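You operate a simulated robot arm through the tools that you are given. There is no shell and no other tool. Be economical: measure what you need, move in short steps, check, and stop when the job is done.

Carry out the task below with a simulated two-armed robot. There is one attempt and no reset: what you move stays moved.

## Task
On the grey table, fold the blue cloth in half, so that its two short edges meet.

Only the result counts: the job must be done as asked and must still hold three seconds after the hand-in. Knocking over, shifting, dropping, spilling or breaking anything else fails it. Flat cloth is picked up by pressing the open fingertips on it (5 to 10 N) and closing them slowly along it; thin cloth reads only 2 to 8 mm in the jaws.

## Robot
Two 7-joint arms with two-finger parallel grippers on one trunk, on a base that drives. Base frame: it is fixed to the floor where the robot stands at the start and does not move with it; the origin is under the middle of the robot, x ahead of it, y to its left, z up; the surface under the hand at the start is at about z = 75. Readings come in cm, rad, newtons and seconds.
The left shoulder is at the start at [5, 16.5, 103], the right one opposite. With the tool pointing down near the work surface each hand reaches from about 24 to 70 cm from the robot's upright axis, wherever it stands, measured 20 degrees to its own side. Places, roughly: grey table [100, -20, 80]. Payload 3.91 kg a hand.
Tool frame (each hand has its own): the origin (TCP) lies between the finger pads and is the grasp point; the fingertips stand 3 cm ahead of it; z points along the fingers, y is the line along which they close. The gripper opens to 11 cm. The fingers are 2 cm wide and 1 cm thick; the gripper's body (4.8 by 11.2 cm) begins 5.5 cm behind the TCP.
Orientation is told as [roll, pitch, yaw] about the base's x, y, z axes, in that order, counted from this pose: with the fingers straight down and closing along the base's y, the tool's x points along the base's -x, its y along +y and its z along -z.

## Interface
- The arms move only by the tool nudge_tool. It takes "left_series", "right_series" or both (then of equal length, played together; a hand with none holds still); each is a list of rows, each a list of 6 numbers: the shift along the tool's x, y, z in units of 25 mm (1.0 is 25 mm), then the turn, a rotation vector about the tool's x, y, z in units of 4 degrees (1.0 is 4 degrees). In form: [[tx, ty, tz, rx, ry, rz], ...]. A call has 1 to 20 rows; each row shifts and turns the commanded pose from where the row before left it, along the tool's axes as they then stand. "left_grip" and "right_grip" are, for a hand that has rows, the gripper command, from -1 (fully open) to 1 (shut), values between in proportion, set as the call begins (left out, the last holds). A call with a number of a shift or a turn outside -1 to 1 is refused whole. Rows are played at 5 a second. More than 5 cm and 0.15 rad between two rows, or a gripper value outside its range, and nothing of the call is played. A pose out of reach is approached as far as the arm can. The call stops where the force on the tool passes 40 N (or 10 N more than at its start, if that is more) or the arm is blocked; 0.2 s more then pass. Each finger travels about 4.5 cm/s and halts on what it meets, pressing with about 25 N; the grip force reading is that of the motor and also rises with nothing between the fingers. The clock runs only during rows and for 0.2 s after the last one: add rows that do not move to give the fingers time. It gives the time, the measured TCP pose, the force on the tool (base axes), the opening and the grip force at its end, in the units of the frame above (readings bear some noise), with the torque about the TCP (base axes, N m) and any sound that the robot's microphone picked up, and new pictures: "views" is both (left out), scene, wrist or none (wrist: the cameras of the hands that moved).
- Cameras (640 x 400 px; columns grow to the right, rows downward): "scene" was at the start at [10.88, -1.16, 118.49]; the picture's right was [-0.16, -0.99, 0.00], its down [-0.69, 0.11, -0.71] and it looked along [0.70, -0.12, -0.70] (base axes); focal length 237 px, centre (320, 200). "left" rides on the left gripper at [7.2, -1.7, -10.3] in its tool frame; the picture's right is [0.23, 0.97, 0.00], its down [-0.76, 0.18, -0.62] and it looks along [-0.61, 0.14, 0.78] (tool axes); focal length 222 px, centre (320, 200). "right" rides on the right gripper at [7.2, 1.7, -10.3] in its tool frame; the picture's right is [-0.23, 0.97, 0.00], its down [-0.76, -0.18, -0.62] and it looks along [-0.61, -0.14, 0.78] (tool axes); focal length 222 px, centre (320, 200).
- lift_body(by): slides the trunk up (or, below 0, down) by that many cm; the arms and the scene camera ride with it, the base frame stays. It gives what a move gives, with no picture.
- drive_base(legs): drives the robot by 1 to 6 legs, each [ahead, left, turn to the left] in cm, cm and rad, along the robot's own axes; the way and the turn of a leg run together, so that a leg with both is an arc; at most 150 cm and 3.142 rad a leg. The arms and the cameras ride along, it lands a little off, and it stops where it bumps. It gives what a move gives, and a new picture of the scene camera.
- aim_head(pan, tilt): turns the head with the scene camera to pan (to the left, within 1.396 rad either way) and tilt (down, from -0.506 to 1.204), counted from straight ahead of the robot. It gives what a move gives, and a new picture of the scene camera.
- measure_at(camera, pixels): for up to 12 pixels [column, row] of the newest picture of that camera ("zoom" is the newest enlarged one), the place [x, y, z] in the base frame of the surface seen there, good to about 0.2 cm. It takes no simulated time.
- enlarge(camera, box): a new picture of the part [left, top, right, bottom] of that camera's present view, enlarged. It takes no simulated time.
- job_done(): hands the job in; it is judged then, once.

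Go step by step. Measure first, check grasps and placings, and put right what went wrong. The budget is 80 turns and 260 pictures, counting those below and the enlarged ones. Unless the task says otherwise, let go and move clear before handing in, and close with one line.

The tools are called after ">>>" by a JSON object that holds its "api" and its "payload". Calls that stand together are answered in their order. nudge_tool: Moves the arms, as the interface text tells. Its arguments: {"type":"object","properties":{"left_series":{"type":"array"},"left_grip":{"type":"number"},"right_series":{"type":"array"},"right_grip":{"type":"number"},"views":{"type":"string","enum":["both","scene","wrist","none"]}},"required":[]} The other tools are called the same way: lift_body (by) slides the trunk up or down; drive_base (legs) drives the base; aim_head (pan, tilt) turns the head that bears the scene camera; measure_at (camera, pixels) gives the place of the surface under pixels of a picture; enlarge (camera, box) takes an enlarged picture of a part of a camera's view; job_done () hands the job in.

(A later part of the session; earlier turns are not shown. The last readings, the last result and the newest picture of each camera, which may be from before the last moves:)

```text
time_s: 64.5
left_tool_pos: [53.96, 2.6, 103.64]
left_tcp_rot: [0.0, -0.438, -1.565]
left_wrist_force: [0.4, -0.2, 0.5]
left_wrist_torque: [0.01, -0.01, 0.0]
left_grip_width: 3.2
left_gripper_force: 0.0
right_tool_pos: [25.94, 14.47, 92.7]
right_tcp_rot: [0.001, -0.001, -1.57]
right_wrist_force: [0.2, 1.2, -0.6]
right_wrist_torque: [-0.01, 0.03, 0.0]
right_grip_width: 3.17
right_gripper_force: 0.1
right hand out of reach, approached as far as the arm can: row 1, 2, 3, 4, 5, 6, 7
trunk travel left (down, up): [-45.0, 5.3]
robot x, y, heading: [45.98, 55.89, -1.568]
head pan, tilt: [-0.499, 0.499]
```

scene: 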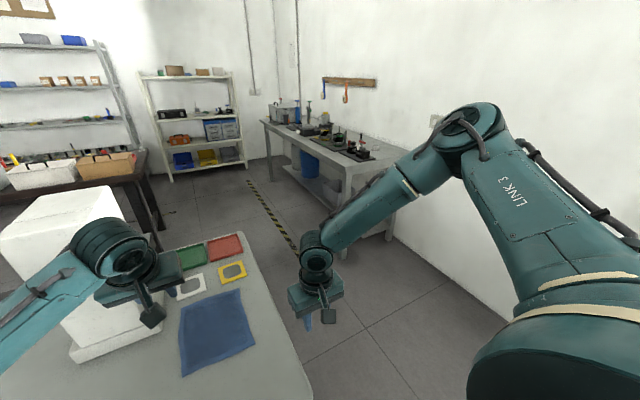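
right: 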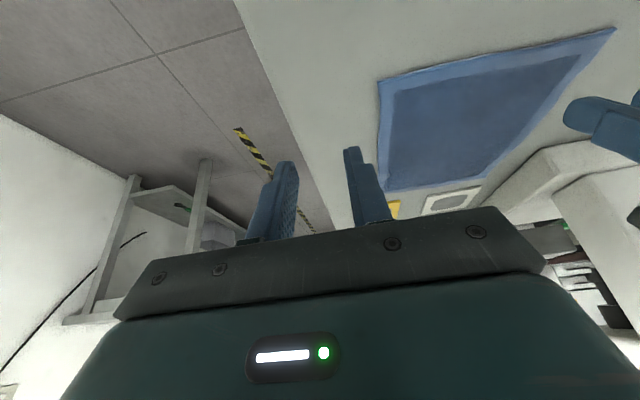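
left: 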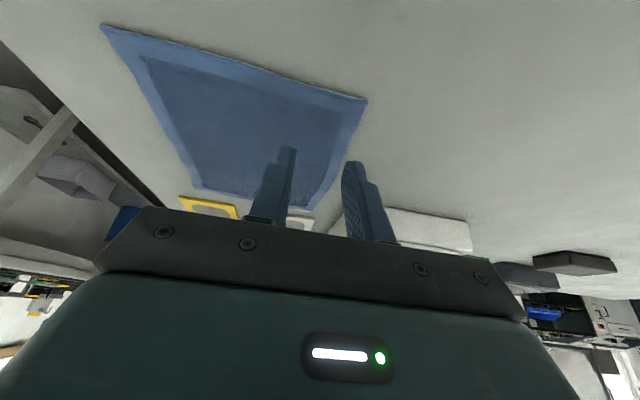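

The right arm works only at offsets of about 10 cm or more to its own side and under about 45 cm ahead. That suits the original stance facing +x, with the right hand at the near corner and the left at the far corner, both closing along y. The fold itself can then be done by driving the base sideways, so I drive back round.

>>> {"api": "drive_base", "payload": {"legs": [[0, -92, 0], [0, 0, 1.571], [0, -43, 0]]}}

>>> {"api": "nudge_tool", "payload": {"left_series": [[0, 0, 0, 0, 1, 0], [0, 0, 0, 0, 1, 0], [0, 0, 0, 0, 1, 0], [0, 0, 0, 0, 1, 0], [0, 0, 0, 0, 1, 0], [0, 0, 0, 0, 1, 0], [0, 0, 0, 0, 0.25, 0], [0, 0, -1, 0, 0, 0]], "right_series": [[0, 0, -1, 0, 0, 0], [0, 0, -1, 0, 0, 0], [0, 0, -1, 0, 0, 0], [0, 0, -1, 0, 0, 0], [0, 0, -1, 0, 0, 0], [0, 0, -1, 0, 0, 0], [0, 0, 0, 0, 0, 0], [0, 0, 0, 0, 0, 0]], "views": "none"}}

>>> {"api": "lift_body", "payload": {"by": -20}}

>>> {"api": "aim_head", "payload": {"pan": 0, "tilt": 0.7}}

```text
time_s: 80.8
left_tool_pos: [5.19, 20.56, 103.76]
left_tcp_rot: [0.001, -0.437, -0.022]
left_wrist_force: [0.4, 0.1, -0.1]
left_wrist_torque: [0.03, -0.02, -0.02]
left_grip_width: 3.17
left_gripper_force: 0.0
right_tool_pos: [-7.57, -7.19, 92.73]
right_tcp_rot: [0.003, -0.002, -0.025]
right_wrist_force: [0.6, -0.5, 0.7]
right_wrist_torque: [0.0, -0.01, 0.01]
right_grip_width: 3.18
right_gripper_force: 0.0
trunk travel left (down, up): [-45.0, 5.3]
robot x, y, heading: [-48.06, 14.0, -0.03]
head pan, tilt: [-0.499, 0.499]
```

scene: 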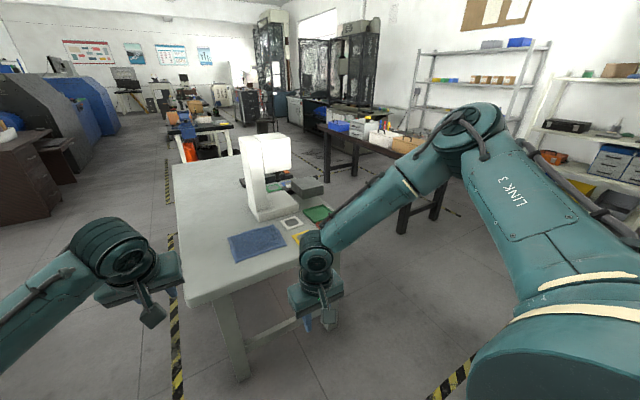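

```text
time_s: 82.5
left_tool_pos: [5.11, 20.6, 106.11]
left_tcp_rot: [0.0, 0.0, -0.025]
left_wrist_force: [0.0, 0.4, 0.3]
left_wrist_torque: [0.0, -0.04, -0.01]
left_grip_width: 3.21
left_gripper_force: 0.1
right_tool_pos: [-7.85, -7.2, 107.53]
right_tcp_rot: [0.005, -0.003, -0.026]
right_wrist_force: [-0.3, 0.6, -0.3]
right_wrist_torque: [-0.02, 0.0, 0.0]
right_grip_width: 3.18
right_gripper_force: 0.0
trunk travel left (down, up): [-45.0, 5.3]
robot x, y, heading: [-48.45, 14.4, -0.031]
head pan, tilt: [-0.499, 0.499]
```

```text
time_s: 84.7
left_tool_pos: [5.1, 20.69, 86.16]
left_tcp_rot: [-0.001, 0.0, -0.022]
left_wrist_force: [-0.6, -0.5, 0.4]
left_wrist_torque: [-0.02, -0.01, 0.05]
left_grip_width: 3.19
left_gripper_force: 0.1
right_tool_pos: [-7.8, -7.16, 87.58]
right_tcp_rot: [0.003, -0.003, -0.026]
right_wrist_force: [-0.5, -0.1, 0.0]
right_wrist_torque: [0.01, 0.01, -0.02]
right_grip_width: 3.16
right_gripper_force: 0.0
trunk travel left (down, up): [-25.0, 25.3]
robot x, y, heading: [-48.34, 14.55, -0.027]
head pan, tilt: [-0.499, 0.499]
```

```text
time_s: 85.7
left_tool_pos: [5.09, 20.63, 86.27]
left_tcp_rot: [0.0, -0.001, -0.022]
left_wrist_force: [-0.1, 0.5, -0.5]
left_wrist_torque: [-0.01, 0.03, -0.01]
left_grip_width: 3.2
left_gripper_force: 0.0
right_tool_pos: [-7.78, -7.14, 87.54]
right_tcp_rot: [0.004, -0.001, -0.026]
right_wrist_force: [-0.7, -0.2, 0.0]
right_wrist_torque: [-0.03, -0.02, 0.01]
right_grip_width: 3.2
right_gripper_force: 0.1
trunk travel left (down, up): [-25.0, 25.3]
robot x, y, heading: [-48.23, 13.99, -0.03]
head pan, tilt: [0.0, 0.7]
```

scene: 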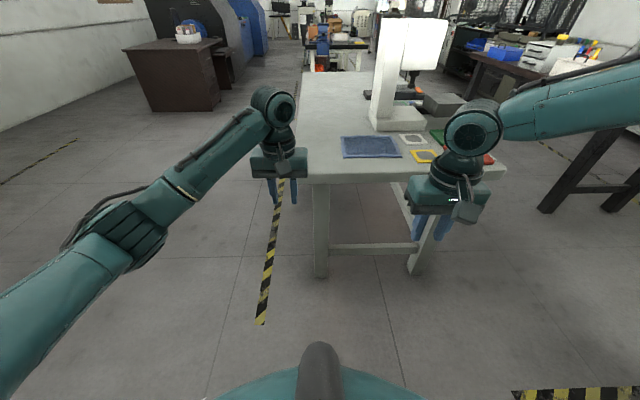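

Both arms are free here. I test in the open whether the hands can take the wanted relative places: right at offset −12 and 40 cm ahead, left at offset −12 and 54 cm ahead.

>>> {"api": "nudge_tool", "payload": {"left_series": [[-0.25, -0.93, 0, 0, 0, 0], [-0.25, -0.93, 0, 0, 0, 0], [0, -0.93, 0, 0, 0, 0], [0, -0.93, 0, 0, 0, 0], [0, -0.93, 0, 0, 0, 0], [0, -0.93, 0, 0, 0, 0], [0, -0.93, 0, 0, 0, 0], [0, -0.93, 0, 0, 0, 0], [0, 0, 0, 0, 0, 0]], "right_series": [[0, 0.46, -0.05, 0, 0, 0], [0, 0.46, -0.05, 0, 0, 0], [0, 0.46, 0, 0, 0, 0], [0, 0.46, 0, 0, 0, 0], [0, 0.46, 0, 0, 0, 0], [0, 0.46, 0, 0, 0, 0], [0, 0.46, 0, 0, 0, 0], [0, 0.46, 0, 0, 0, 0], [0, 0, 0, 0, 0, 0]], "views": "scene"}}

```text
time_s: 87.7
left_tool_pos: [6.19, 2.26, 86.12]
left_tcp_rot: [0.001, -0.004, -0.017]
left_wrist_force: [2.8, -1.9, 1.0]
left_wrist_torque: [0.14, 0.36, 0.14]
left_grip_width: 3.16
left_gripper_force: 0.1
right_tool_pos: [-7.95, 1.79, 87.4]
right_tcp_rot: [-0.001, 0.008, -0.026]
right_wrist_force: [-2.1, 1.0, -1.0]
right_wrist_torque: [-0.09, -0.17, 0.04]
right_grip_width: 3.2
right_gripper_force: 0.0
trunk travel left (down, up): [-25.0, 25.3]
robot x, y, heading: [-48.22, 14.28, -0.028]
head pan, tilt: [0.0, 0.7]
stopped in row 9 (left hand): the force on the tool passed its limit at 41 N (the readings are from after the stop); the commanded pose is now the measured one
```

scene: 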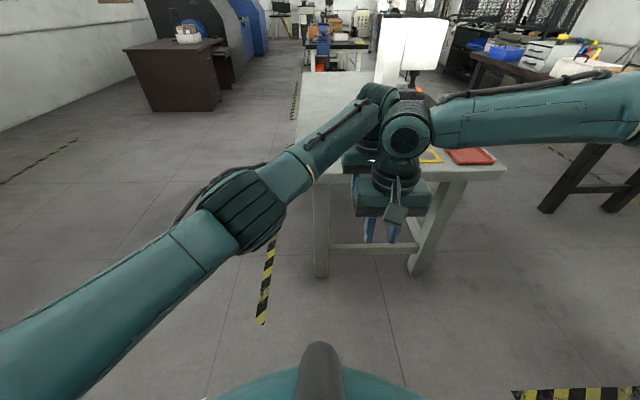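

They reach, but they touch lightly at 14 cm spacing. I ease them apart by setting the left 1.3 cm further ahead, leaning the right hand's body 14° back toward the robot and yawing the left slightly.

>>> {"api": "nudge_tool", "payload": {"left_series": [[-0.3, 0, 0, 0, 0, 0], [-0.2, 0, 0, 0, 0, 0], [0, 0, 0, 0, 0, 0], [0, 0, 0, 0, 0, 0], [0, 0, 0, 0, 0, 0]], "right_series": [[0, 0, 0, 0, -1, 0], [0, 0, 0, 0, -1, 0], [0, 0, 0, 0, -1, 0], [0, 0, 0, 0, -0.5, 0], [0, 0, 0, 0, 0, 0]], "views": "scene"}}

>>> {"api": "enlarge", "payload": {"camera": "scene", "box": [300, 60, 460, 260]}}

```text
time_s: 88.9
left_tool_pos: [6.88, 2.06, 86.09]
left_tcp_rot: [0.006, 0.003, -0.031]
left_wrist_force: [-0.1, -1.2, 0.1]
left_wrist_torque: [-0.03, 0.03, -0.02]
left_grip_width: 3.19
left_gripper_force: 0.0
left hand out of reach, approached as far as the arm can: row 2
right_tool_pos: [-7.91, 1.75, 87.54]
right_tcp_rot: [-0.001, -0.237, -0.027]
right_wrist_force: [0.2, 0.1, -0.6]
right_wrist_torque: [0.01, 0.01, -0.03]
right_grip_width: 3.17
right_gripper_force: 0.2
trunk travel left (down, up): [-25.0, 25.3]
robot x, y, heading: [-48.2, 14.02, -0.032]
head pan, tilt: [0.0, 0.7]
```

scene: 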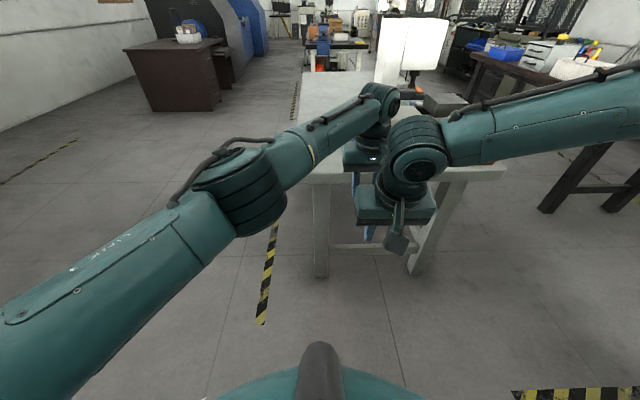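

```text
2.00 times, centred on (380, 160) of scene
```

zoom: 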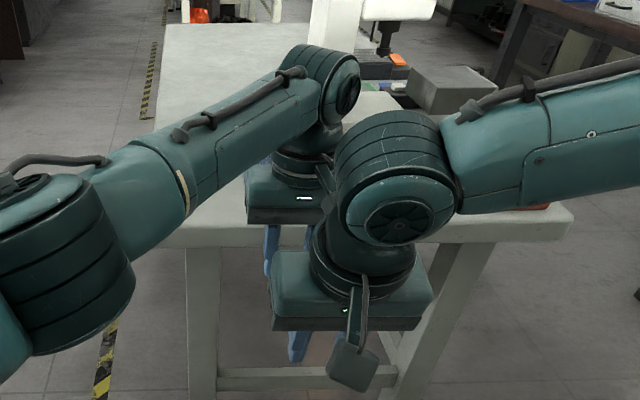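

Everything is clear now, but the left is at its reach limit. I shift both hands 1.5 cm left relative to the robot and test the full lowering here, clear of the table, before driving in.

>>> {"api": "nudge_tool", "payload": {"left_series": [[0, 0.6, 0, 0, 0, 0], [0, 0, 1, 0, 0, 0], [0, 0, 1, 0, 0, 0], [0, 0, 1, 0, 0, 0], [-0.2, 0, 0.1, 0, 0, 0], [0, 0, 0, 0, 0, 0]], "right_series": [[0, 0.6, 0, 0, 0, 0], [0.23, 0, 0.97, 0, 0, 0], [0.23, 0, 0.97, 0, 0, 0], [0.23, 0, 0.97, 0, 0, 0], [0.15, 0, 0.6, 0, 0, 0], [0, 0, 0, 0, 0, 0]], "views": "none"}}

```text
time_s: 90.3
left_tool_pos: [7.84, 3.8, 78.43]
left_tcp_rot: [0.001, -0.003, -0.017]
left_wrist_force: [0.5, 0.2, 1.2]
left_wrist_torque: [0.0, 0.0, 0.0]
left_grip_width: 3.19
left_gripper_force: 0.1
right_tool_pos: [-8.76, 0.21, 79.62]
right_tcp_rot: [0.0, -0.235, -0.025]
right_wrist_force: [-0.5, -0.2, 0.5]
right_wrist_torque: [0.0, -0.01, 0.01]
right_grip_width: 3.2
right_gripper_force: 0.1
right hand out of reach, approached as far as the arm can: row 2, 3, 4, 5
trunk travel left (down, up): [-25.0, 25.3]
robot x, y, heading: [-48.71, 14.25, -0.032]
head pan, tilt: [0.0, 0.7]
```

The right arm is freer when the hand is higher relative to the shoulder, so I lower the trunk by 9 cm. I also raise the hands relative to it, aligning both at the same y.

>>> {"api": "nudge_tool", "payload": {"left_series": [[0, 0, -1, 0, 0, 0], [0, 0, -1, 0, 0, 0], [0, 0, -1, 0, 0, 0], [0, 0, -1, 0, 0, 0], [0, 0, 0, 0, 0, 0], [0, 0, 0, 0, 0, 0]], "right_series": [[-0.23, 0, -0.97, 0, 0, 0], [-0.23, 0, -0.97, 0, 0, 0], [-0.23, 0, -0.97, 0, 0, 0], [-0.23, 0, -0.97, 0, 0, 0], [0, 0.7, 0, 0, 0, 0], [0, 0.7, 0, 0, 0, 0]], "views": "none"}}

>>> {"api": "lift_body", "payload": {"by": -9}}

```text
time_s: 91.7
left_tool_pos: [7.66, 3.72, 88.36]
left_tcp_rot: [0.0, -0.002, -0.019]
left_wrist_force: [-0.6, -0.1, -0.1]
left_wrist_torque: [0.01, 0.0, -0.01]
left_grip_width: 3.18
left_gripper_force: 0.0
right_tool_pos: [-8.46, 3.7, 89.83]
right_tcp_rot: [-0.002, -0.237, -0.026]
right_wrist_force: [-0.2, -0.4, 0.0]
right_wrist_torque: [0.01, 0.03, -0.01]
right_grip_width: 3.19
right_gripper_force: 0.0
trunk travel left (down, up): [-25.0, 25.3]
robot x, y, heading: [-47.92, 14.17, -0.031]
head pan, tilt: [0.0, 0.7]
```

```text
time_s: 93.0
left_tool_pos: [7.77, 3.76, 79.45]
left_tcp_rot: [0.0, -0.004, -0.019]
left_wrist_force: [1.1, -0.1, -0.7]
left_wrist_torque: [0.02, -0.01, -0.04]
left_grip_width: 3.2
left_gripper_force: 0.2
right_tool_pos: [-8.55, 3.73, 80.74]
right_tcp_rot: [-0.002, -0.236, -0.026]
right_wrist_force: [0.2, -1.1, 1.2]
right_wrist_torque: [-0.01, -0.04, 0.0]
right_grip_width: 3.19
right_gripper_force: 0.0
trunk travel left (down, up): [-16.0, 34.3]
robot x, y, heading: [-48.18, 14.18, -0.03]
head pan, tilt: [0.0, 0.7]
```

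Now both hold at grasp height relative to the lowered trunk. I raise both hands 10 cm, correct the heading and drive in to the table.

>>> {"api": "nudge_tool", "payload": {"left_series": [[0.36, 0, -1, 0, 0, 0], [0, 0, -1, 0, 0, 0], [0, 0, -1, 0, 0, 0], [0, 0, -1, 0, 0, 0], [0, 0, 0, 0, 0, 0]], "right_series": [[-0.23, 0, -0.97, 0, 0, 0], [-0.23, 0, -0.97, 0, 0, 0], [-0.23, 0, -0.97, 0, 0, 0], [-0.23, 0, -0.97, 0, 0, 0], [0, 0, 0, 0, 0, 0]], "views": "none"}}

>>> {"api": "drive_base", "payload": {"legs": [[0, 0, 0.03], [48.5, 0, 0]]}}

```text
time_s: 94.2
left_tool_pos: [6.67, 3.63, 88.06]
left_tcp_rot: [0.003, -0.002, -0.027]
left_wrist_force: [-0.2, -0.4, -0.5]
left_wrist_torque: [-0.03, -0.01, 0.01]
left_grip_width: 3.16
left_gripper_force: 0.0
left hand out of reach, approached as far as the arm can: row 4
right_tool_pos: [-8.48, 3.59, 90.69]
right_tcp_rot: [0.0, -0.236, -0.027]
right_wrist_force: [-0.2, 0.2, 0.2]
right_wrist_torque: [0.0, -0.03, 0.0]
right_grip_width: 3.18
right_gripper_force: 0.1
trunk travel left (down, up): [-16.0, 34.3]
robot x, y, heading: [-48.51, 13.92, -0.029]
head pan, tilt: [0.0, 0.7]
```

```text
time_s: 97.4
left_tool_pos: [56.25, 5.27, 88.04]
left_tcp_rot: [0.003, -0.001, 0.002]
left_wrist_force: [0.4, 0.5, 0.2]
left_wrist_torque: [0.0, -0.02, 0.02]
left_grip_width: 3.2
left_gripper_force: 0.2
right_tool_pos: [41.07, 4.75, 90.65]
right_tcp_rot: [-0.002, -0.237, 0.001]
right_wrist_force: [-0.2, 0.7, -1.1]
right_wrist_torque: [-0.01, -0.02, -0.01]
right_grip_width: 3.17
right_gripper_force: 0.1
trunk travel left (down, up): [-16.0, 34.3]
robot x, y, heading: [0.92, 14.16, 0.0]
head pan, tilt: [0.0, 0.7]
```

scene: 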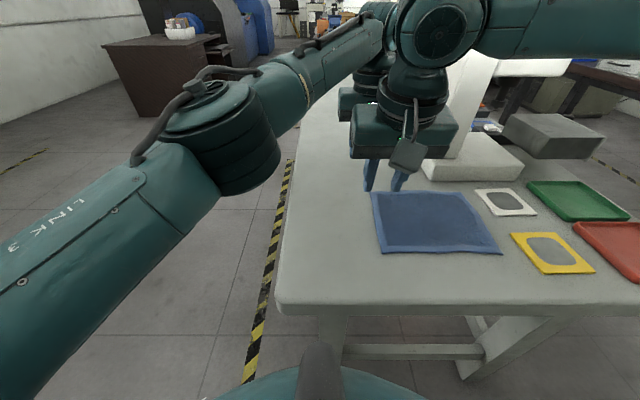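

The hands are now over the table at x=56.3 and 41.1, y≈5. I fine-shift the base 1.1 cm back and 4 cm right to sit over the edge, and set the openings to 4 cm.

>>> {"api": "drive_base", "payload": {"legs": [[-1.1, -4, 0]]}}

>>> {"api": "nudge_tool", "payload": {"left_series": [[0, 0, 0.8, 0, 0, 0], [0, 0, 0.8, 0, 0, 0], [0, 0, 0.4, 0, 0, 0]], "right_series": [[0.23, 0, 0.97, 0, 0, 0], [0.23, 0, 0.97, 0, 0, 0], [0.23, 0, 0.97, 0, 0, 0]], "left_grip": 0.27, "right_grip": 0.27, "views": "both"}}

```text
time_s: 98.5
left_tool_pos: [55.16, 1.22, 88.1]
left_tcp_rot: [0.003, -0.001, 0.002]
left_wrist_force: [-0.2, 0.6, -0.4]
left_wrist_torque: [0.01, 0.01, -0.04]
left_grip_width: 3.21
left_gripper_force: 0.0
right_tool_pos: [39.94, 0.73, 90.63]
right_tcp_rot: [-0.002, -0.234, 0.004]
right_wrist_force: [0.9, -0.3, -0.3]
right_wrist_torque: [0.03, 0.02, -0.01]
right_grip_width: 3.19
right_gripper_force: 0.0
trunk travel left (down, up): [-16.0, 34.3]
robot x, y, heading: [-0.1, 10.03, -0.001]
head pan, tilt: [0.0, 0.7]
```

scene: 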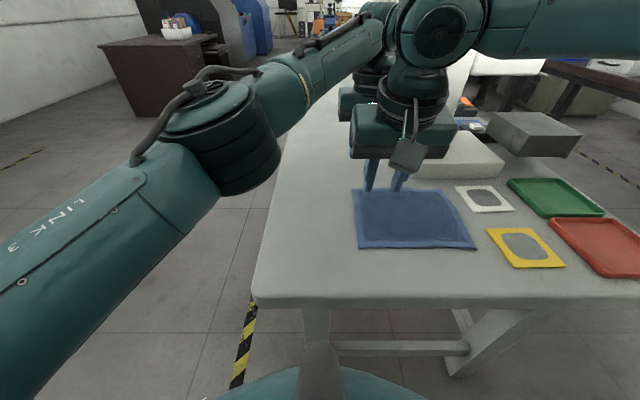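

```text
time_s: 99.3
left_tool_pos: [55.28, 1.28, 83.05]
left_tcp_rot: [0.003, -0.003, -0.002]
left_wrist_force: [0.5, -0.9, 0.1]
left_wrist_torque: [0.0, 0.02, 0.05]
left_grip_width: 4.01
left_gripper_force: 0.1
right_tool_pos: [39.93, 0.86, 83.15]
right_tcp_rot: [0.001, -0.237, 0.0]
right_wrist_force: [-0.5, -0.6, 1.1]
right_wrist_torque: [-0.01, 0.01, 0.02]
right_grip_width: 4.01
right_gripper_force: 0.1
trunk travel left (down, up): [-16.0, 34.3]
robot x, y, heading: [-0.43, 10.08, 0.001]
head pan, tilt: [0.0, 0.7]
```

scene: 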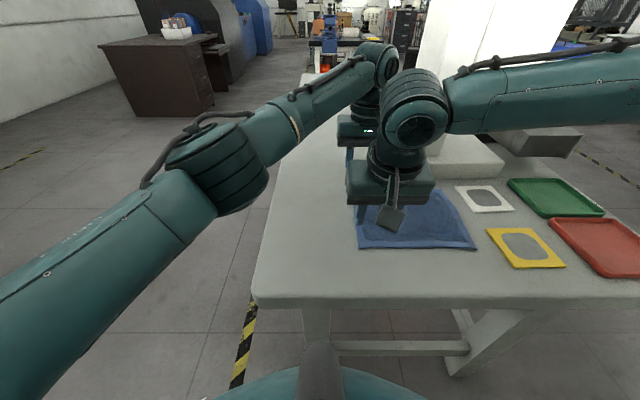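
right: 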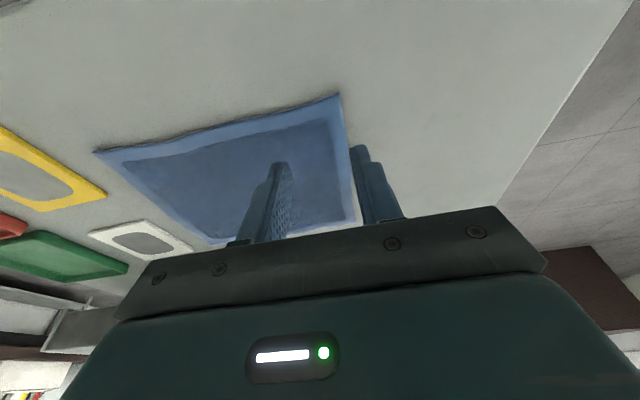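
left: 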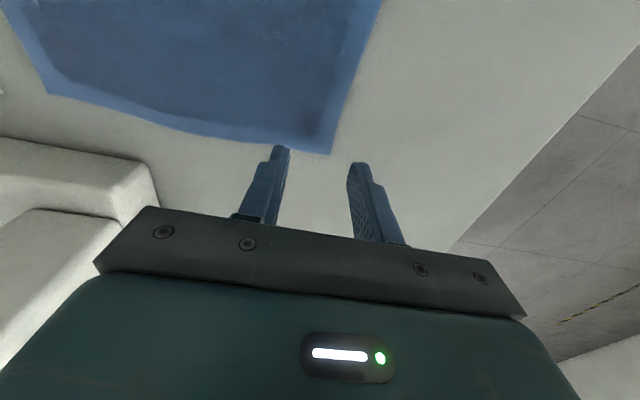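

The cameras show the outer fingers just off the edge as wanted. I measure the corners in the wrist views to check x.

>>> {"api": "measure_at", "payload": {"camera": "left", "pixels": [[328, 151], [340, 110], [300, 146], [250, 137], [360, 50]]}}

>>> {"api": "measure_at", "payload": {"camera": "right", "pixels": [[338, 98], [344, 125], [320, 108], [349, 170], [200, 135]]}}

```text
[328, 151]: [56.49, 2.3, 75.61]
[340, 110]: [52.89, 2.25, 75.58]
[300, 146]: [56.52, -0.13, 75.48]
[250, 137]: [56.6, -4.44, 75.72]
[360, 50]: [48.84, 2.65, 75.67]
```

```text
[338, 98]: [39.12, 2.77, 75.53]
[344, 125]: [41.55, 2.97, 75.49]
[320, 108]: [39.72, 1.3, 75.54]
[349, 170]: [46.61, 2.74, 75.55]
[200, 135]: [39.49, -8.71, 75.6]
```

The corners are at (56.6, 2.4) and (38.9, 2.9). I move the left 0.8 cm in y and lower both to just about contact.

>>> {"api": "nudge_tool", "payload": {"left_series": [[0, -0.3, 0.6, 0, 0, 0], [0, 0, 0.6, 0, 0, 0], [0, 0, 0.5, 0, 0, 0], [0, 0, 0.15, 0, 0, 0], [0, 0, 0, 0, 0, 0]], "right_series": [[0.14, 0, 0.58, 0, 0, 0], [0.14, 0, 0.58, 0, 0, 0], [0.12, 0, 0.5, 0, 0, 0], [0.035, 0, 0.14, 0, 0, 0], [0, 0, 0, 0, 0, 0]], "views": "wrist"}}

```text
time_s: 100.5
left_tool_pos: [55.26, 0.6, 78.38]
left_tcp_rot: [0.004, -0.003, 0.002]
left_wrist_force: [0.2, 0.9, 2.2]
left_wrist_torque: [-0.03, 0.01, 0.05]
left_grip_width: 3.99
left_gripper_force: 0.0
right_tool_pos: [39.84, 0.43, 78.56]
right_tcp_rot: [-0.002, -0.234, 0.002]
right_wrist_force: [0.1, -0.3, -0.1]
right_wrist_torque: [0.03, -0.02, -0.01]
right_grip_width: 4.01
right_gripper_force: 0.0
right hand out of reach, approached as far as the arm can: row 4
trunk travel left (down, up): [-16.0, 34.3]
robot x, y, heading: [-0.06, 10.3, -0.005]
head pan, tilt: [0.0, 0.7]
```

right: 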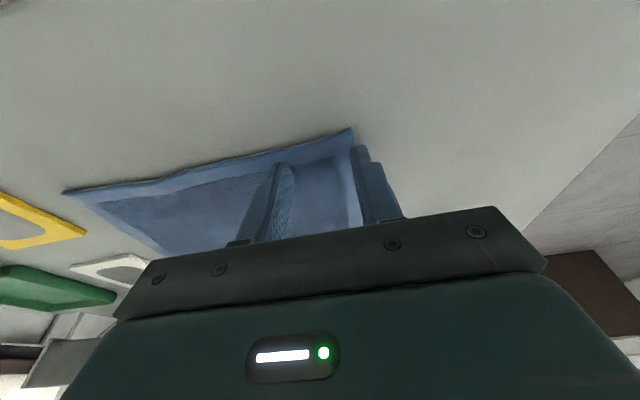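
left: 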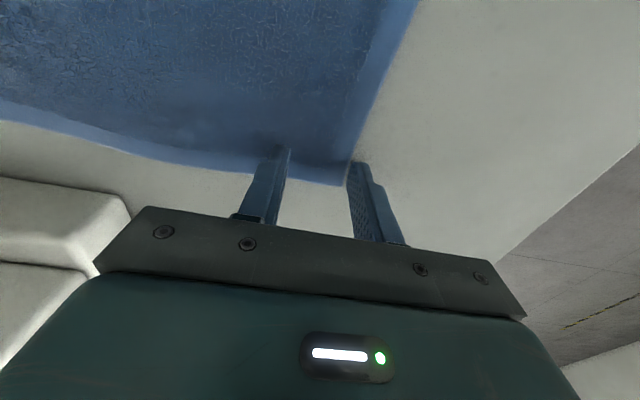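

The left touches at about 2 N while the right is just at contact but at its reach limit, so I press both down with the trunk in a small step.

>>> {"api": "lift_body", "payload": {"by": -0.3}}

```text
time_s: 101.0
left_tool_pos: [55.1, 0.48, 78.35]
left_tcp_rot: [0.001, -0.005, 0.001]
left_wrist_force: [0.8, -0.4, 9.9]
left_wrist_torque: [-0.13, -0.06, 0.06]
left_grip_width: 3.99
left_gripper_force: 0.2
right_tool_pos: [39.81, 0.5, 78.29]
right_tcp_rot: [0.0, -0.24, 0.002]
right_wrist_force: [0.3, -1.3, 4.0]
right_wrist_torque: [-0.04, -0.03, 0.01]
right_grip_width: 4.02
right_gripper_force: 0.0
trunk travel left (down, up): [-15.7, 34.6]
robot x, y, heading: [-0.16, 10.05, 0.0]
head pan, tilt: [0.0, 0.7]
```

The left presses at 10 N and the right at 4 N. I balance them and then close both in stages.

>>> {"api": "nudge_tool", "payload": {"left_series": [[0, 0, -0.06, 0, 0, 0]], "views": "none"}}

>>> {"api": "lift_body", "payload": {"by": -0.15}}

>>> {"api": "nudge_tool", "payload": {"left_series": [[0, 0, 0, 0, 0, 0], [0, 0, 0, 0, 0, 0]], "right_series": [[0, 0, 0, 0, 0, 0], [0, 0, 0, 0, 0, 0]], "left_grip": 0.5, "right_grip": 0.5, "views": "wrist"}}

```text
time_s: 101.4
left_tool_pos: [55.0, 0.58, 78.39]
left_tcp_rot: [0.003, -0.003, 0.0]
left_wrist_force: [1.7, -1.5, 6.6]
left_wrist_torque: [-0.09, -0.05, 0.03]
left_grip_width: 4.01
left_gripper_force: 0.1
right_tool_pos: [39.84, 0.53, 78.36]
right_tcp_rot: [-0.002, -0.239, 0.002]
right_wrist_force: [-0.4, -1.1, 7.0]
right_wrist_torque: [-0.1, -0.02, 0.0]
right_grip_width: 3.98
right_gripper_force: 0.2
trunk travel left (down, up): [-15.7, 34.6]
robot x, y, heading: [-0.11, 9.97, -0.004]
head pan, tilt: [0.0, 0.7]
```

```text
time_s: 101.9
left_tool_pos: [55.1, 0.71, 78.33]
left_tcp_rot: [0.004, -0.003, 0.0]
left_wrist_force: [2.2, -0.2, 8.3]
left_wrist_torque: [-0.18, -0.07, 0.02]
left_grip_width: 3.99
left_gripper_force: 0.0
right_tool_pos: [39.91, 0.55, 78.44]
right_tcp_rot: [0.001, -0.241, 0.001]
right_wrist_force: [0.4, -1.8, 15.8]
right_wrist_torque: [-0.18, 0.0, 0.03]
right_grip_width: 4.01
right_gripper_force: 0.0
trunk travel left (down, up): [-15.6, 34.8]
robot x, y, heading: [-0.08, 10.25, 0.004]
head pan, tilt: [0.0, 0.7]
```

```text
time_s: 102.5
left_tool_pos: [55.05, 0.62, 78.38]
left_tcp_rot: [0.004, -0.004, 0.001]
left_wrist_force: [-0.2, -1.6, 9.7]
left_wrist_torque: [-0.18, 0.0, -0.01]
left_grip_width: 2.79
left_gripper_force: 0.6
right_tool_pos: [39.82, 0.6, 78.39]
right_tcp_rot: [0.002, -0.241, 0.002]
right_wrist_force: [1.7, 0.1, 19.0]
right_wrist_torque: [-0.08, 0.03, 0.0]
right_grip_width: 2.57
right_gripper_force: 0.0
trunk travel left (down, up): [-15.6, 34.8]
robot x, y, heading: [-0.57, 9.91, 0.002]
head pan, tilt: [0.0, 0.7]
```

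right: 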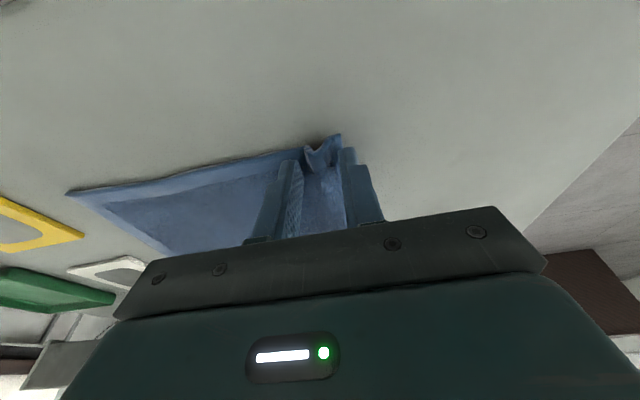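
left: 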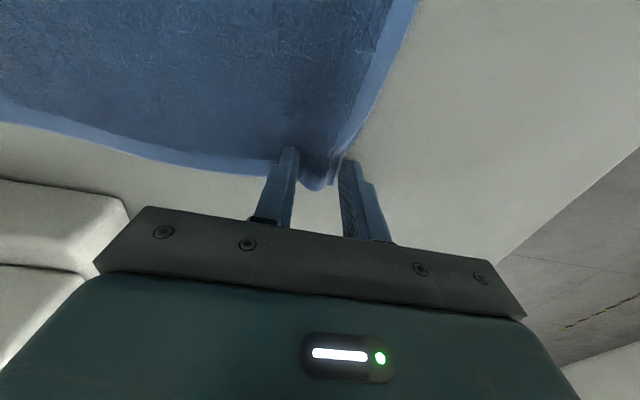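

Both edges are buckling up between the fingers, with the cloth ridge at right-view (320,150) and left-view (318,180). The right presses a bit hard at 19 N, so I ease it and close fully.

>>> {"api": "nudge_tool", "payload": {"left_series": [[0, 0, 0, 0, 0, 0], [0, 0, 0, 0, 0, 0], [0, 0, 0, 0, 0, 0]], "right_series": [[-0.015, 0, -0.06, 0, 0, 0], [0, 0, 0, 0, 0, 0], [0, 0, 0, 0, 0, 0]], "left_grip": 0.75, "right_grip": 0.75, "views": "wrist"}}

>>> {"api": "nudge_tool", "payload": {"left_series": [[0, 0, 0, 0, 0, 0], [0, 0, 0, 0, 0, 0], [0, 0, 0, 0, 0, 0], [0, 0, 0, 0, 0, 0]], "right_series": [[0, 0, 0, 0, 0, 0], [0, 0, 0, 0, 0, 0], [0, 0, 0, 0, 0, 0], [0, 0, 0, 0, 0, 0]], "left_grip": 1, "right_grip": 1, "views": "wrist"}}

```text
time_s: 103.3
left_tool_pos: [55.09, 0.65, 78.25]
left_tcp_rot: [0.004, -0.003, 0.0]
left_wrist_force: [-2.8, 0.1, 11.8]
left_wrist_torque: [-0.11, 0.08, -0.03]
left_grip_width: 1.35
left_gripper_force: 0.1
right_tool_pos: [39.82, 0.56, 78.26]
right_tcp_rot: [0.0, -0.238, 0.0]
right_wrist_force: [1.5, -0.2, 11.5]
right_wrist_torque: [-0.04, -0.01, 0.02]
right_grip_width: 1.28
right_gripper_force: 0.1
trunk travel left (down, up): [-15.6, 34.8]
robot x, y, heading: [-0.19, 9.96, 0.002]
head pan, tilt: [0.0, 0.7]
```

right: 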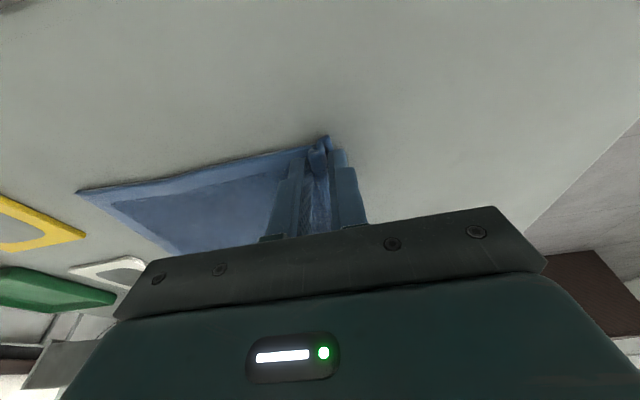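
left: 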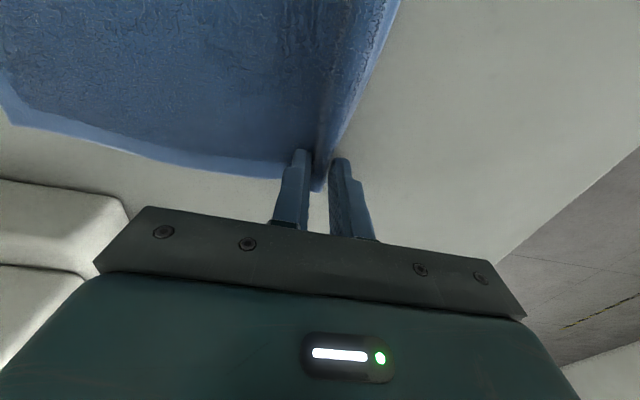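

```text
time_s: 104.3
left_tool_pos: [55.07, 0.49, 78.21]
left_tcp_rot: [0.004, -0.002, 0.0]
left_wrist_force: [-0.8, -1.7, 13.4]
left_wrist_torque: [-0.16, 0.01, -0.01]
left_grip_width: 0.47
left_gripper_force: 25.0
right_tool_pos: [39.78, 0.45, 78.37]
right_tcp_rot: [-0.002, -0.238, 0.001]
right_wrist_force: [-0.1, -0.3, 9.1]
right_wrist_torque: [-0.07, 0.02, 0.0]
right_grip_width: 0.69
right_gripper_force: 24.9
trunk travel left (down, up): [-15.6, 34.8]
robot x, y, heading: [0.2, 10.18, -0.003]
head pan, tilt: [0.0, 0.7]
```

right: 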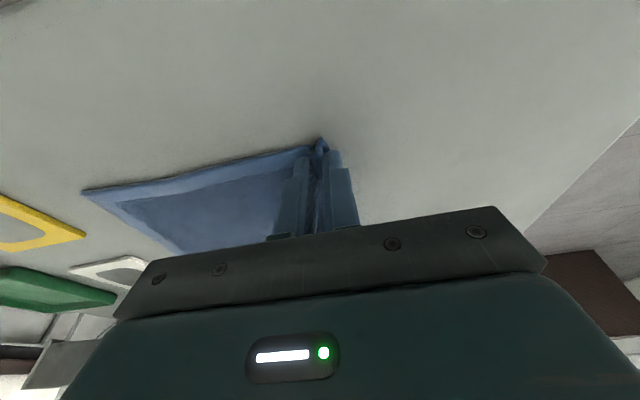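
left: 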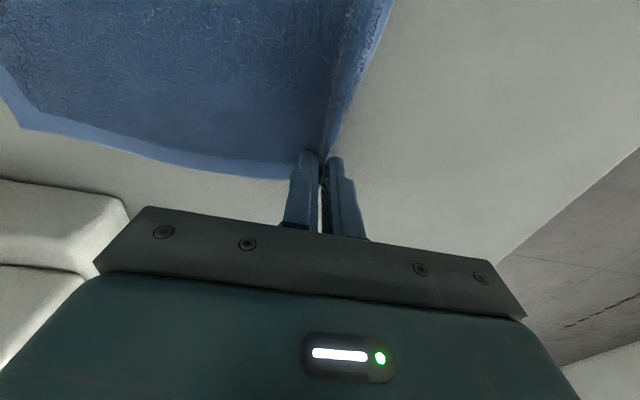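

Both grips hold cloth, at 4.7 mm and 6.9 mm. I lift 5 cm with the trunk and check.

>>> {"api": "lift_body", "payload": {"by": 5}}

>>> {"api": "aim_head", "payload": {"pan": -0.15, "tilt": 0.85}}

>>> {"api": "nudge_tool", "payload": {"left_series": [[0, 0, 0, 0, 0, 0]], "right_series": [[0, 0, 0, 0, 0, 0]], "views": "wrist"}}

```text
time_s: 105.2
left_tool_pos: [55.12, 0.55, 83.12]
left_tcp_rot: [0.003, 0.0, 0.002]
left_wrist_force: [0.5, 0.5, 0.7]
left_wrist_torque: [-0.02, -0.01, -0.04]
left_grip_width: 0.5
left_gripper_force: 25.0
right_tool_pos: [39.77, 0.6, 83.34]
right_tcp_rot: [-0.001, -0.236, 0.0]
right_wrist_force: [1.0, -0.1, -0.3]
right_wrist_torque: [-0.01, -0.04, 0.03]
right_grip_width: 0.43
right_gripper_force: 24.5
trunk travel left (down, up): [-20.6, 29.8]
robot x, y, heading: [-0.11, 9.61, 0.003]
head pan, tilt: [0.0, 0.7]
```

```text
time_s: 105.9
left_tool_pos: [55.13, 0.59, 83.17]
left_tcp_rot: [0.004, -0.002, 0.003]
left_wrist_force: [-0.8, 0.0, 0.1]
left_wrist_torque: [-0.02, -0.02, 0.02]
left_grip_width: 0.49
left_gripper_force: 25.0
right_tool_pos: [39.87, 0.54, 83.31]
right_tcp_rot: [-0.001, -0.236, 0.002]
right_wrist_force: [0.5, -0.4, -0.1]
right_wrist_torque: [-0.03, 0.01, 0.01]
right_grip_width: 0.46
right_gripper_force: 25.3
trunk travel left (down, up): [-20.6, 29.8]
robot x, y, heading: [-0.09, 10.2, -0.0]
head pan, tilt: [-0.15, 0.85]
```

scene: 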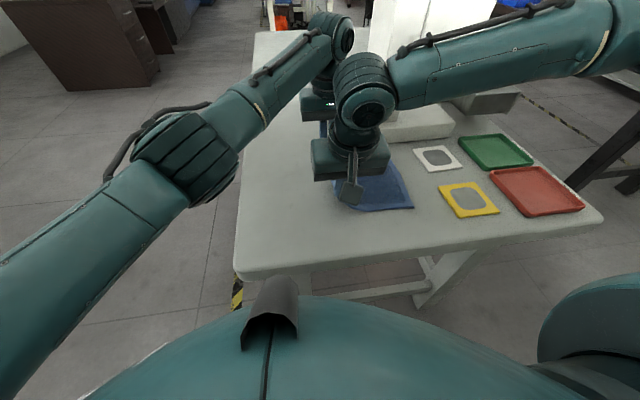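

```text
time_s: 106.3
left_tool_pos: [55.19, 0.63, 83.07]
left_tcp_rot: [0.004, -0.002, -0.001]
left_wrist_force: [-1.0, 0.4, 0.3]
left_wrist_torque: [0.03, 0.0, -0.01]
left_grip_width: 0.5
left_gripper_force: 25.2
right_tool_pos: [39.93, 0.36, 83.19]
right_tcp_rot: [0.001, -0.236, 0.001]
right_wrist_force: [0.3, 0.6, -0.2]
right_wrist_torque: [-0.04, 0.04, 0.0]
right_grip_width: 0.47
right_gripper_force: 25.7
trunk travel left (down, up): [-20.6, 29.8]
robot x, y, heading: [-0.26, 10.53, -0.002]
head pan, tilt: [-0.15, 0.85]
```

right: 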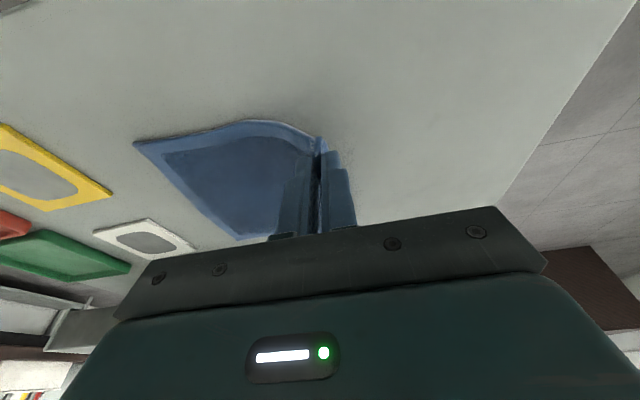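
left: 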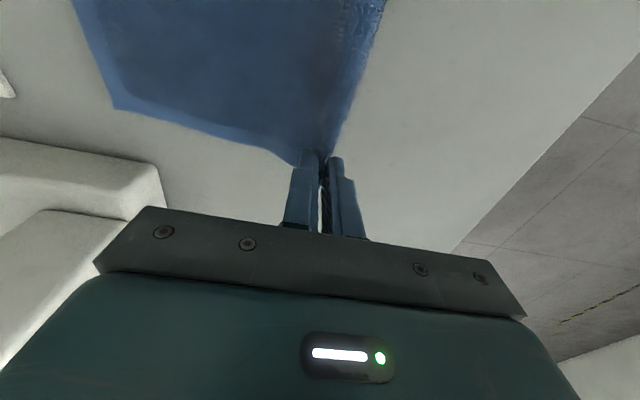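

Both corners are securely lifted. I carry the edge over in an arc: 5 cm right, 4 cm up, then a further 7 cm right.

>>> {"api": "drive_base", "payload": {"legs": [[0, -5, 0]]}}

>>> {"api": "lift_body", "payload": {"by": 4}}

>>> {"api": "drive_base", "payload": {"legs": [[0, -7, 0]]}}

>>> {"api": "nudge_tool", "payload": {"left_series": [[0, 0, 0, 0, 0, 0]], "right_series": [[0, 0, 0, 0, 0, 0]], "views": "both"}}

```text
time_s: 107.5
left_tool_pos: [55.21, -4.31, 83.17]
left_tcp_rot: [0.004, 0.001, 0.0]
left_wrist_force: [0.6, 0.0, 0.9]
left_wrist_torque: [0.01, 0.01, 0.01]
left_grip_width: 0.47
left_gripper_force: 24.6
right_tool_pos: [39.77, -4.43, 83.29]
right_tcp_rot: [-0.001, -0.235, 0.001]
right_wrist_force: [-0.1, 0.3, -1.1]
right_wrist_torque: [-0.03, -0.02, 0.0]
right_grip_width: 0.47
right_gripper_force: 24.8
trunk travel left (down, up): [-20.6, 29.8]
robot x, y, heading: [-0.26, 5.42, -0.002]
head pan, tilt: [-0.15, 0.85]
```

scene: 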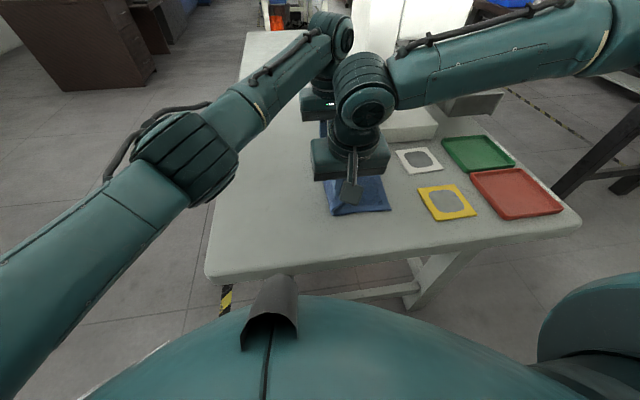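

```text
time_s: 108.3
left_tool_pos: [55.12, -4.44, 87.07]
left_tcp_rot: [0.003, 0.001, 0.002]
left_wrist_force: [0.0, 0.1, -0.5]
left_wrist_torque: [-0.02, -0.03, -0.02]
left_grip_width: 0.48
left_gripper_force: 25.0
right_tool_pos: [39.94, -4.65, 87.29]
right_tcp_rot: [0.0, -0.235, 0.003]
right_wrist_force: [0.8, -0.1, 0.4]
right_wrist_torque: [-0.02, -0.02, 0.0]
right_grip_width: 0.46
right_gripper_force: 24.8
trunk travel left (down, up): [-24.6, 25.8]
robot x, y, heading: [-0.18, 5.06, 0.005]
head pan, tilt: [-0.15, 0.85]
```

```text
time_s: 109.6
left_tool_pos: [55.1, -11.11, 87.23]
left_tcp_rot: [0.003, 0.0, 0.004]
left_wrist_force: [0.5, 0.3, 0.0]
left_wrist_torque: [-0.01, 0.0, 0.0]
left_grip_width: 0.49
left_gripper_force: 24.5
right_tool_pos: [39.9, -11.33, 87.28]
right_tcp_rot: [0.0, -0.235, 0.004]
right_wrist_force: [0.7, -0.8, -0.4]
right_wrist_torque: [0.02, 0.0, 0.0]
right_grip_width: 0.46
right_gripper_force: 25.0
trunk travel left (down, up): [-24.6, 25.8]
robot x, y, heading: [-0.43, -1.59, 0.001]
head pan, tilt: [-0.15, 0.85]
```

scene: 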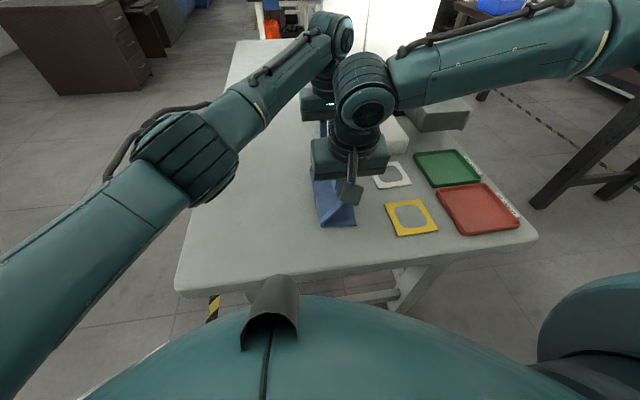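

```text
time_s: 110.0
left_tool_pos: [55.16, -11.13, 87.17]
left_tcp_rot: [0.004, -0.001, 0.004]
left_wrist_force: [-0.4, -0.2, 0.0]
left_wrist_torque: [-0.03, 0.0, 0.01]
left_grip_width: 0.52
left_gripper_force: 24.9
right_tool_pos: [39.87, -11.24, 87.36]
right_tcp_rot: [0.0, -0.238, 0.004]
right_wrist_force: [-0.2, 0.1, -0.2]
right_wrist_torque: [-0.02, -0.02, 0.01]
right_grip_width: 0.46
right_gripper_force: 24.7
trunk travel left (down, up): [-24.6, 25.8]
robot x, y, heading: [-0.27, -1.74, 0.002]
head pan, tilt: [-0.15, 0.85]
```

scene: 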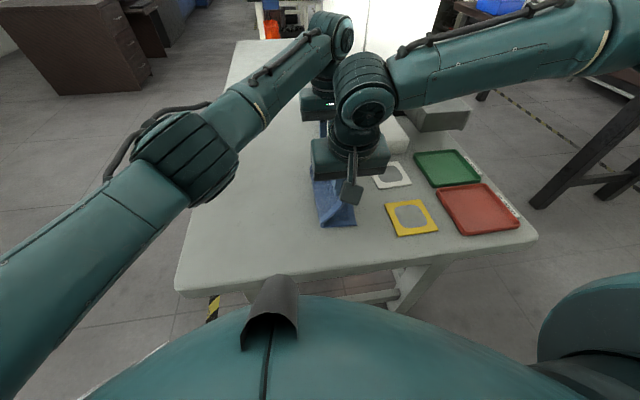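
right: 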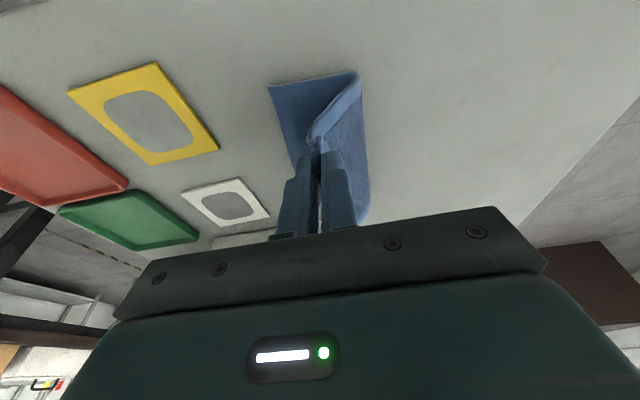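
left: 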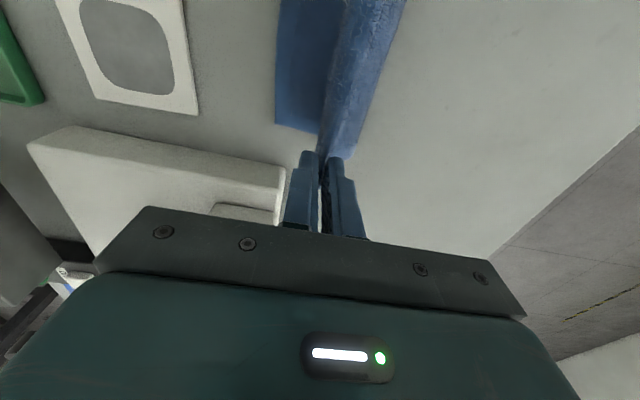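

The cloth now hangs in a clean fold with the far edge still lying flat. I measure the far edge of the bottom layer and the fold line.

>>> {"api": "measure_at", "payload": {"camera": "right", "pixels": [[272, 88], [284, 130], [293, 163], [354, 74], [364, 130], [350, 90], [318, 128]]}}

>>> {"api": "measure_at", "payload": {"camera": "left", "pixels": [[279, 122], [281, 60], [280, 20], [312, 128], [375, 80]]}}

>>> {"api": "enlarge", "payload": {"camera": "right", "box": [240, 50, 400, 200]}}

```text
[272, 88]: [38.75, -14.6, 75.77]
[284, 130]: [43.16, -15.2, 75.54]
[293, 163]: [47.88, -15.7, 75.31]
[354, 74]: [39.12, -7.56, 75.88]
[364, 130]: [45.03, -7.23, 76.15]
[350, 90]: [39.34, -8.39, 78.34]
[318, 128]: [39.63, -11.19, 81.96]
```

```text
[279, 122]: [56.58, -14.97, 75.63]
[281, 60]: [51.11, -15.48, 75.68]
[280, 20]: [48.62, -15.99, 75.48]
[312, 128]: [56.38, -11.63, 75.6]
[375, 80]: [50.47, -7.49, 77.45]
```

```text
2.67 times, centred on (320, 125) of right
```

zoom: 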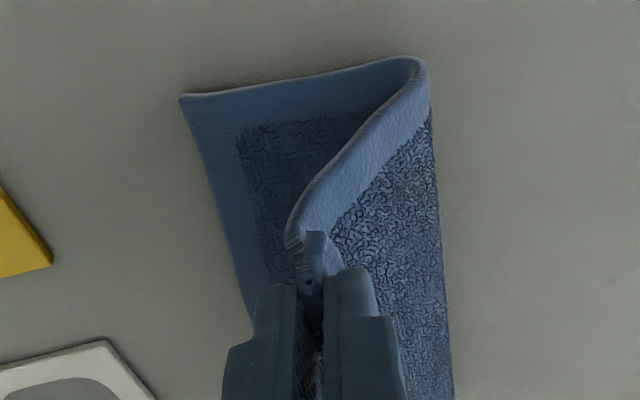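

The bottom edge lies at y≈−15 to −16 and the held edge at y≈−11.2. I drive 3 cm further right, lower to just above the bottom layer and look.

>>> {"api": "drive_base", "payload": {"legs": [[0, -3, 0]]}}

>>> {"api": "lift_body", "payload": {"by": -7.3}}

>>> {"api": "nudge_tool", "payload": {"left_series": [[0, 0, 0, 0, 0, 0]], "right_series": [[0, 0, 0, 0, 0, 0]], "views": "wrist"}}

>>> {"api": "enlarge", "payload": {"camera": "right", "box": [240, 50, 400, 200]}}

>>> {"api": "enlarge", "payload": {"camera": "left", "box": [220, 0, 420, 190]}}

```text
time_s: 110.9
left_tool_pos: [55.21, -14.06, 87.24]
left_tcp_rot: [0.003, 0.0, 0.004]
left_wrist_force: [-0.5, 1.1, 0.1]
left_wrist_torque: [0.0, 0.03, -0.01]
left_grip_width: 0.5
left_gripper_force: 24.8
right_tool_pos: [39.91, -14.23, 87.38]
right_tcp_rot: [0.0, -0.235, 0.005]
right_wrist_force: [1.0, 0.4, -0.1]
right_wrist_torque: [0.0, -0.02, -0.01]
right_grip_width: 0.43
right_gripper_force: 24.7
trunk travel left (down, up): [-24.6, 25.8]
robot x, y, heading: [-0.3, -4.63, -0.001]
head pan, tilt: [-0.15, 0.85]
```

scene: 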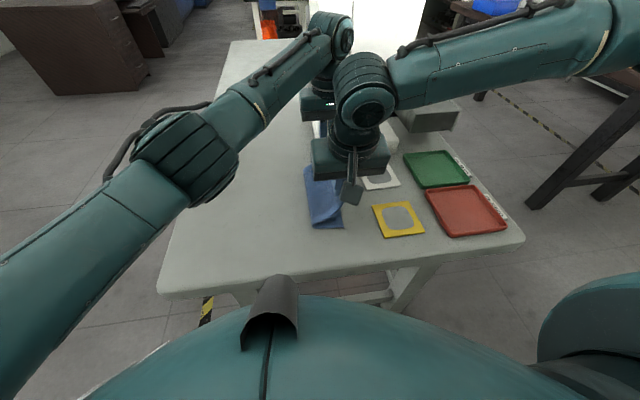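

```text
time_s: 112.0
left_tool_pos: [55.16, -14.11, 79.83]
left_tcp_rot: [0.003, -0.002, 0.003]
left_wrist_force: [-0.8, -0.3, 0.2]
left_wrist_torque: [-0.01, 0.04, 0.01]
left_grip_width: 0.5
left_gripper_force: 24.8
right_tool_pos: [39.95, -14.26, 79.97]
right_tcp_rot: [-0.001, -0.235, 0.004]
right_wrist_force: [0.4, 0.8, 0.0]
right_wrist_torque: [0.0, -0.01, 0.02]
right_grip_width: 0.46
right_gripper_force: 25.2
trunk travel left (down, up): [-17.2, 33.0]
robot x, y, heading: [0.19, -4.83, -0.002]
head pan, tilt: [-0.15, 0.85]
```

```text
time_s: 112.4
left_tool_pos: [55.2, -14.2, 79.88]
left_tcp_rot: [0.003, 0.0, 0.005]
left_wrist_force: [-1.5, 0.1, 0.2]
left_wrist_torque: [-0.04, -0.01, 0.02]
left_grip_width: 0.49
left_gripper_force: 25.0
right_tool_pos: [40.0, -14.25, 79.97]
right_tcp_rot: [0.001, -0.235, 0.004]
right_wrist_force: [0.1, 0.8, 0.6]
right_wrist_torque: [-0.01, 0.01, -0.02]
right_grip_width: 0.45
right_gripper_force: 25.2
trunk travel left (down, up): [-17.2, 33.0]
robot x, y, heading: [-0.3, -4.62, -0.0]
head pan, tilt: [-0.15, 0.85]
```

right: 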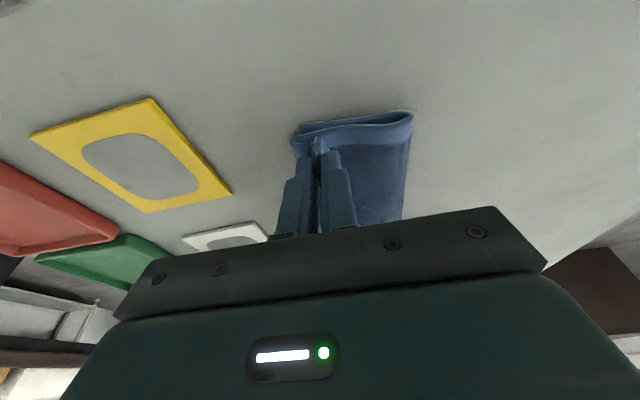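
left: 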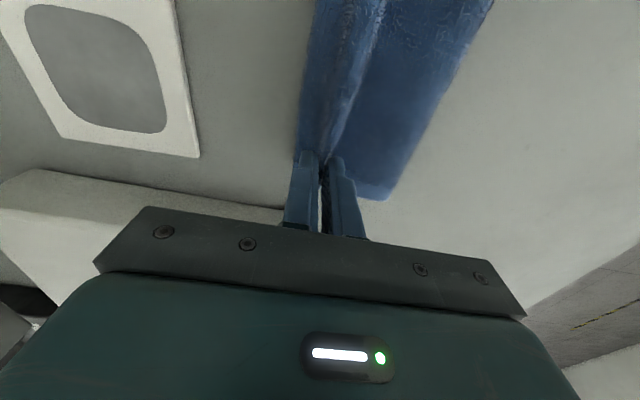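

```text
2.67 times, centred on (320, 125) of right
```

zoom: 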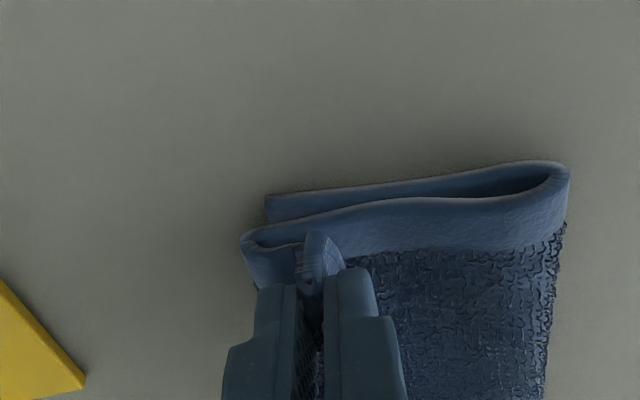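

```text
2.11 times, centred on (320, 95) of left
```

zoom: 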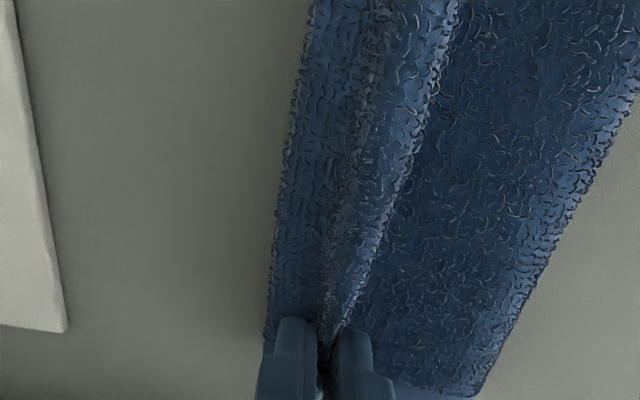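

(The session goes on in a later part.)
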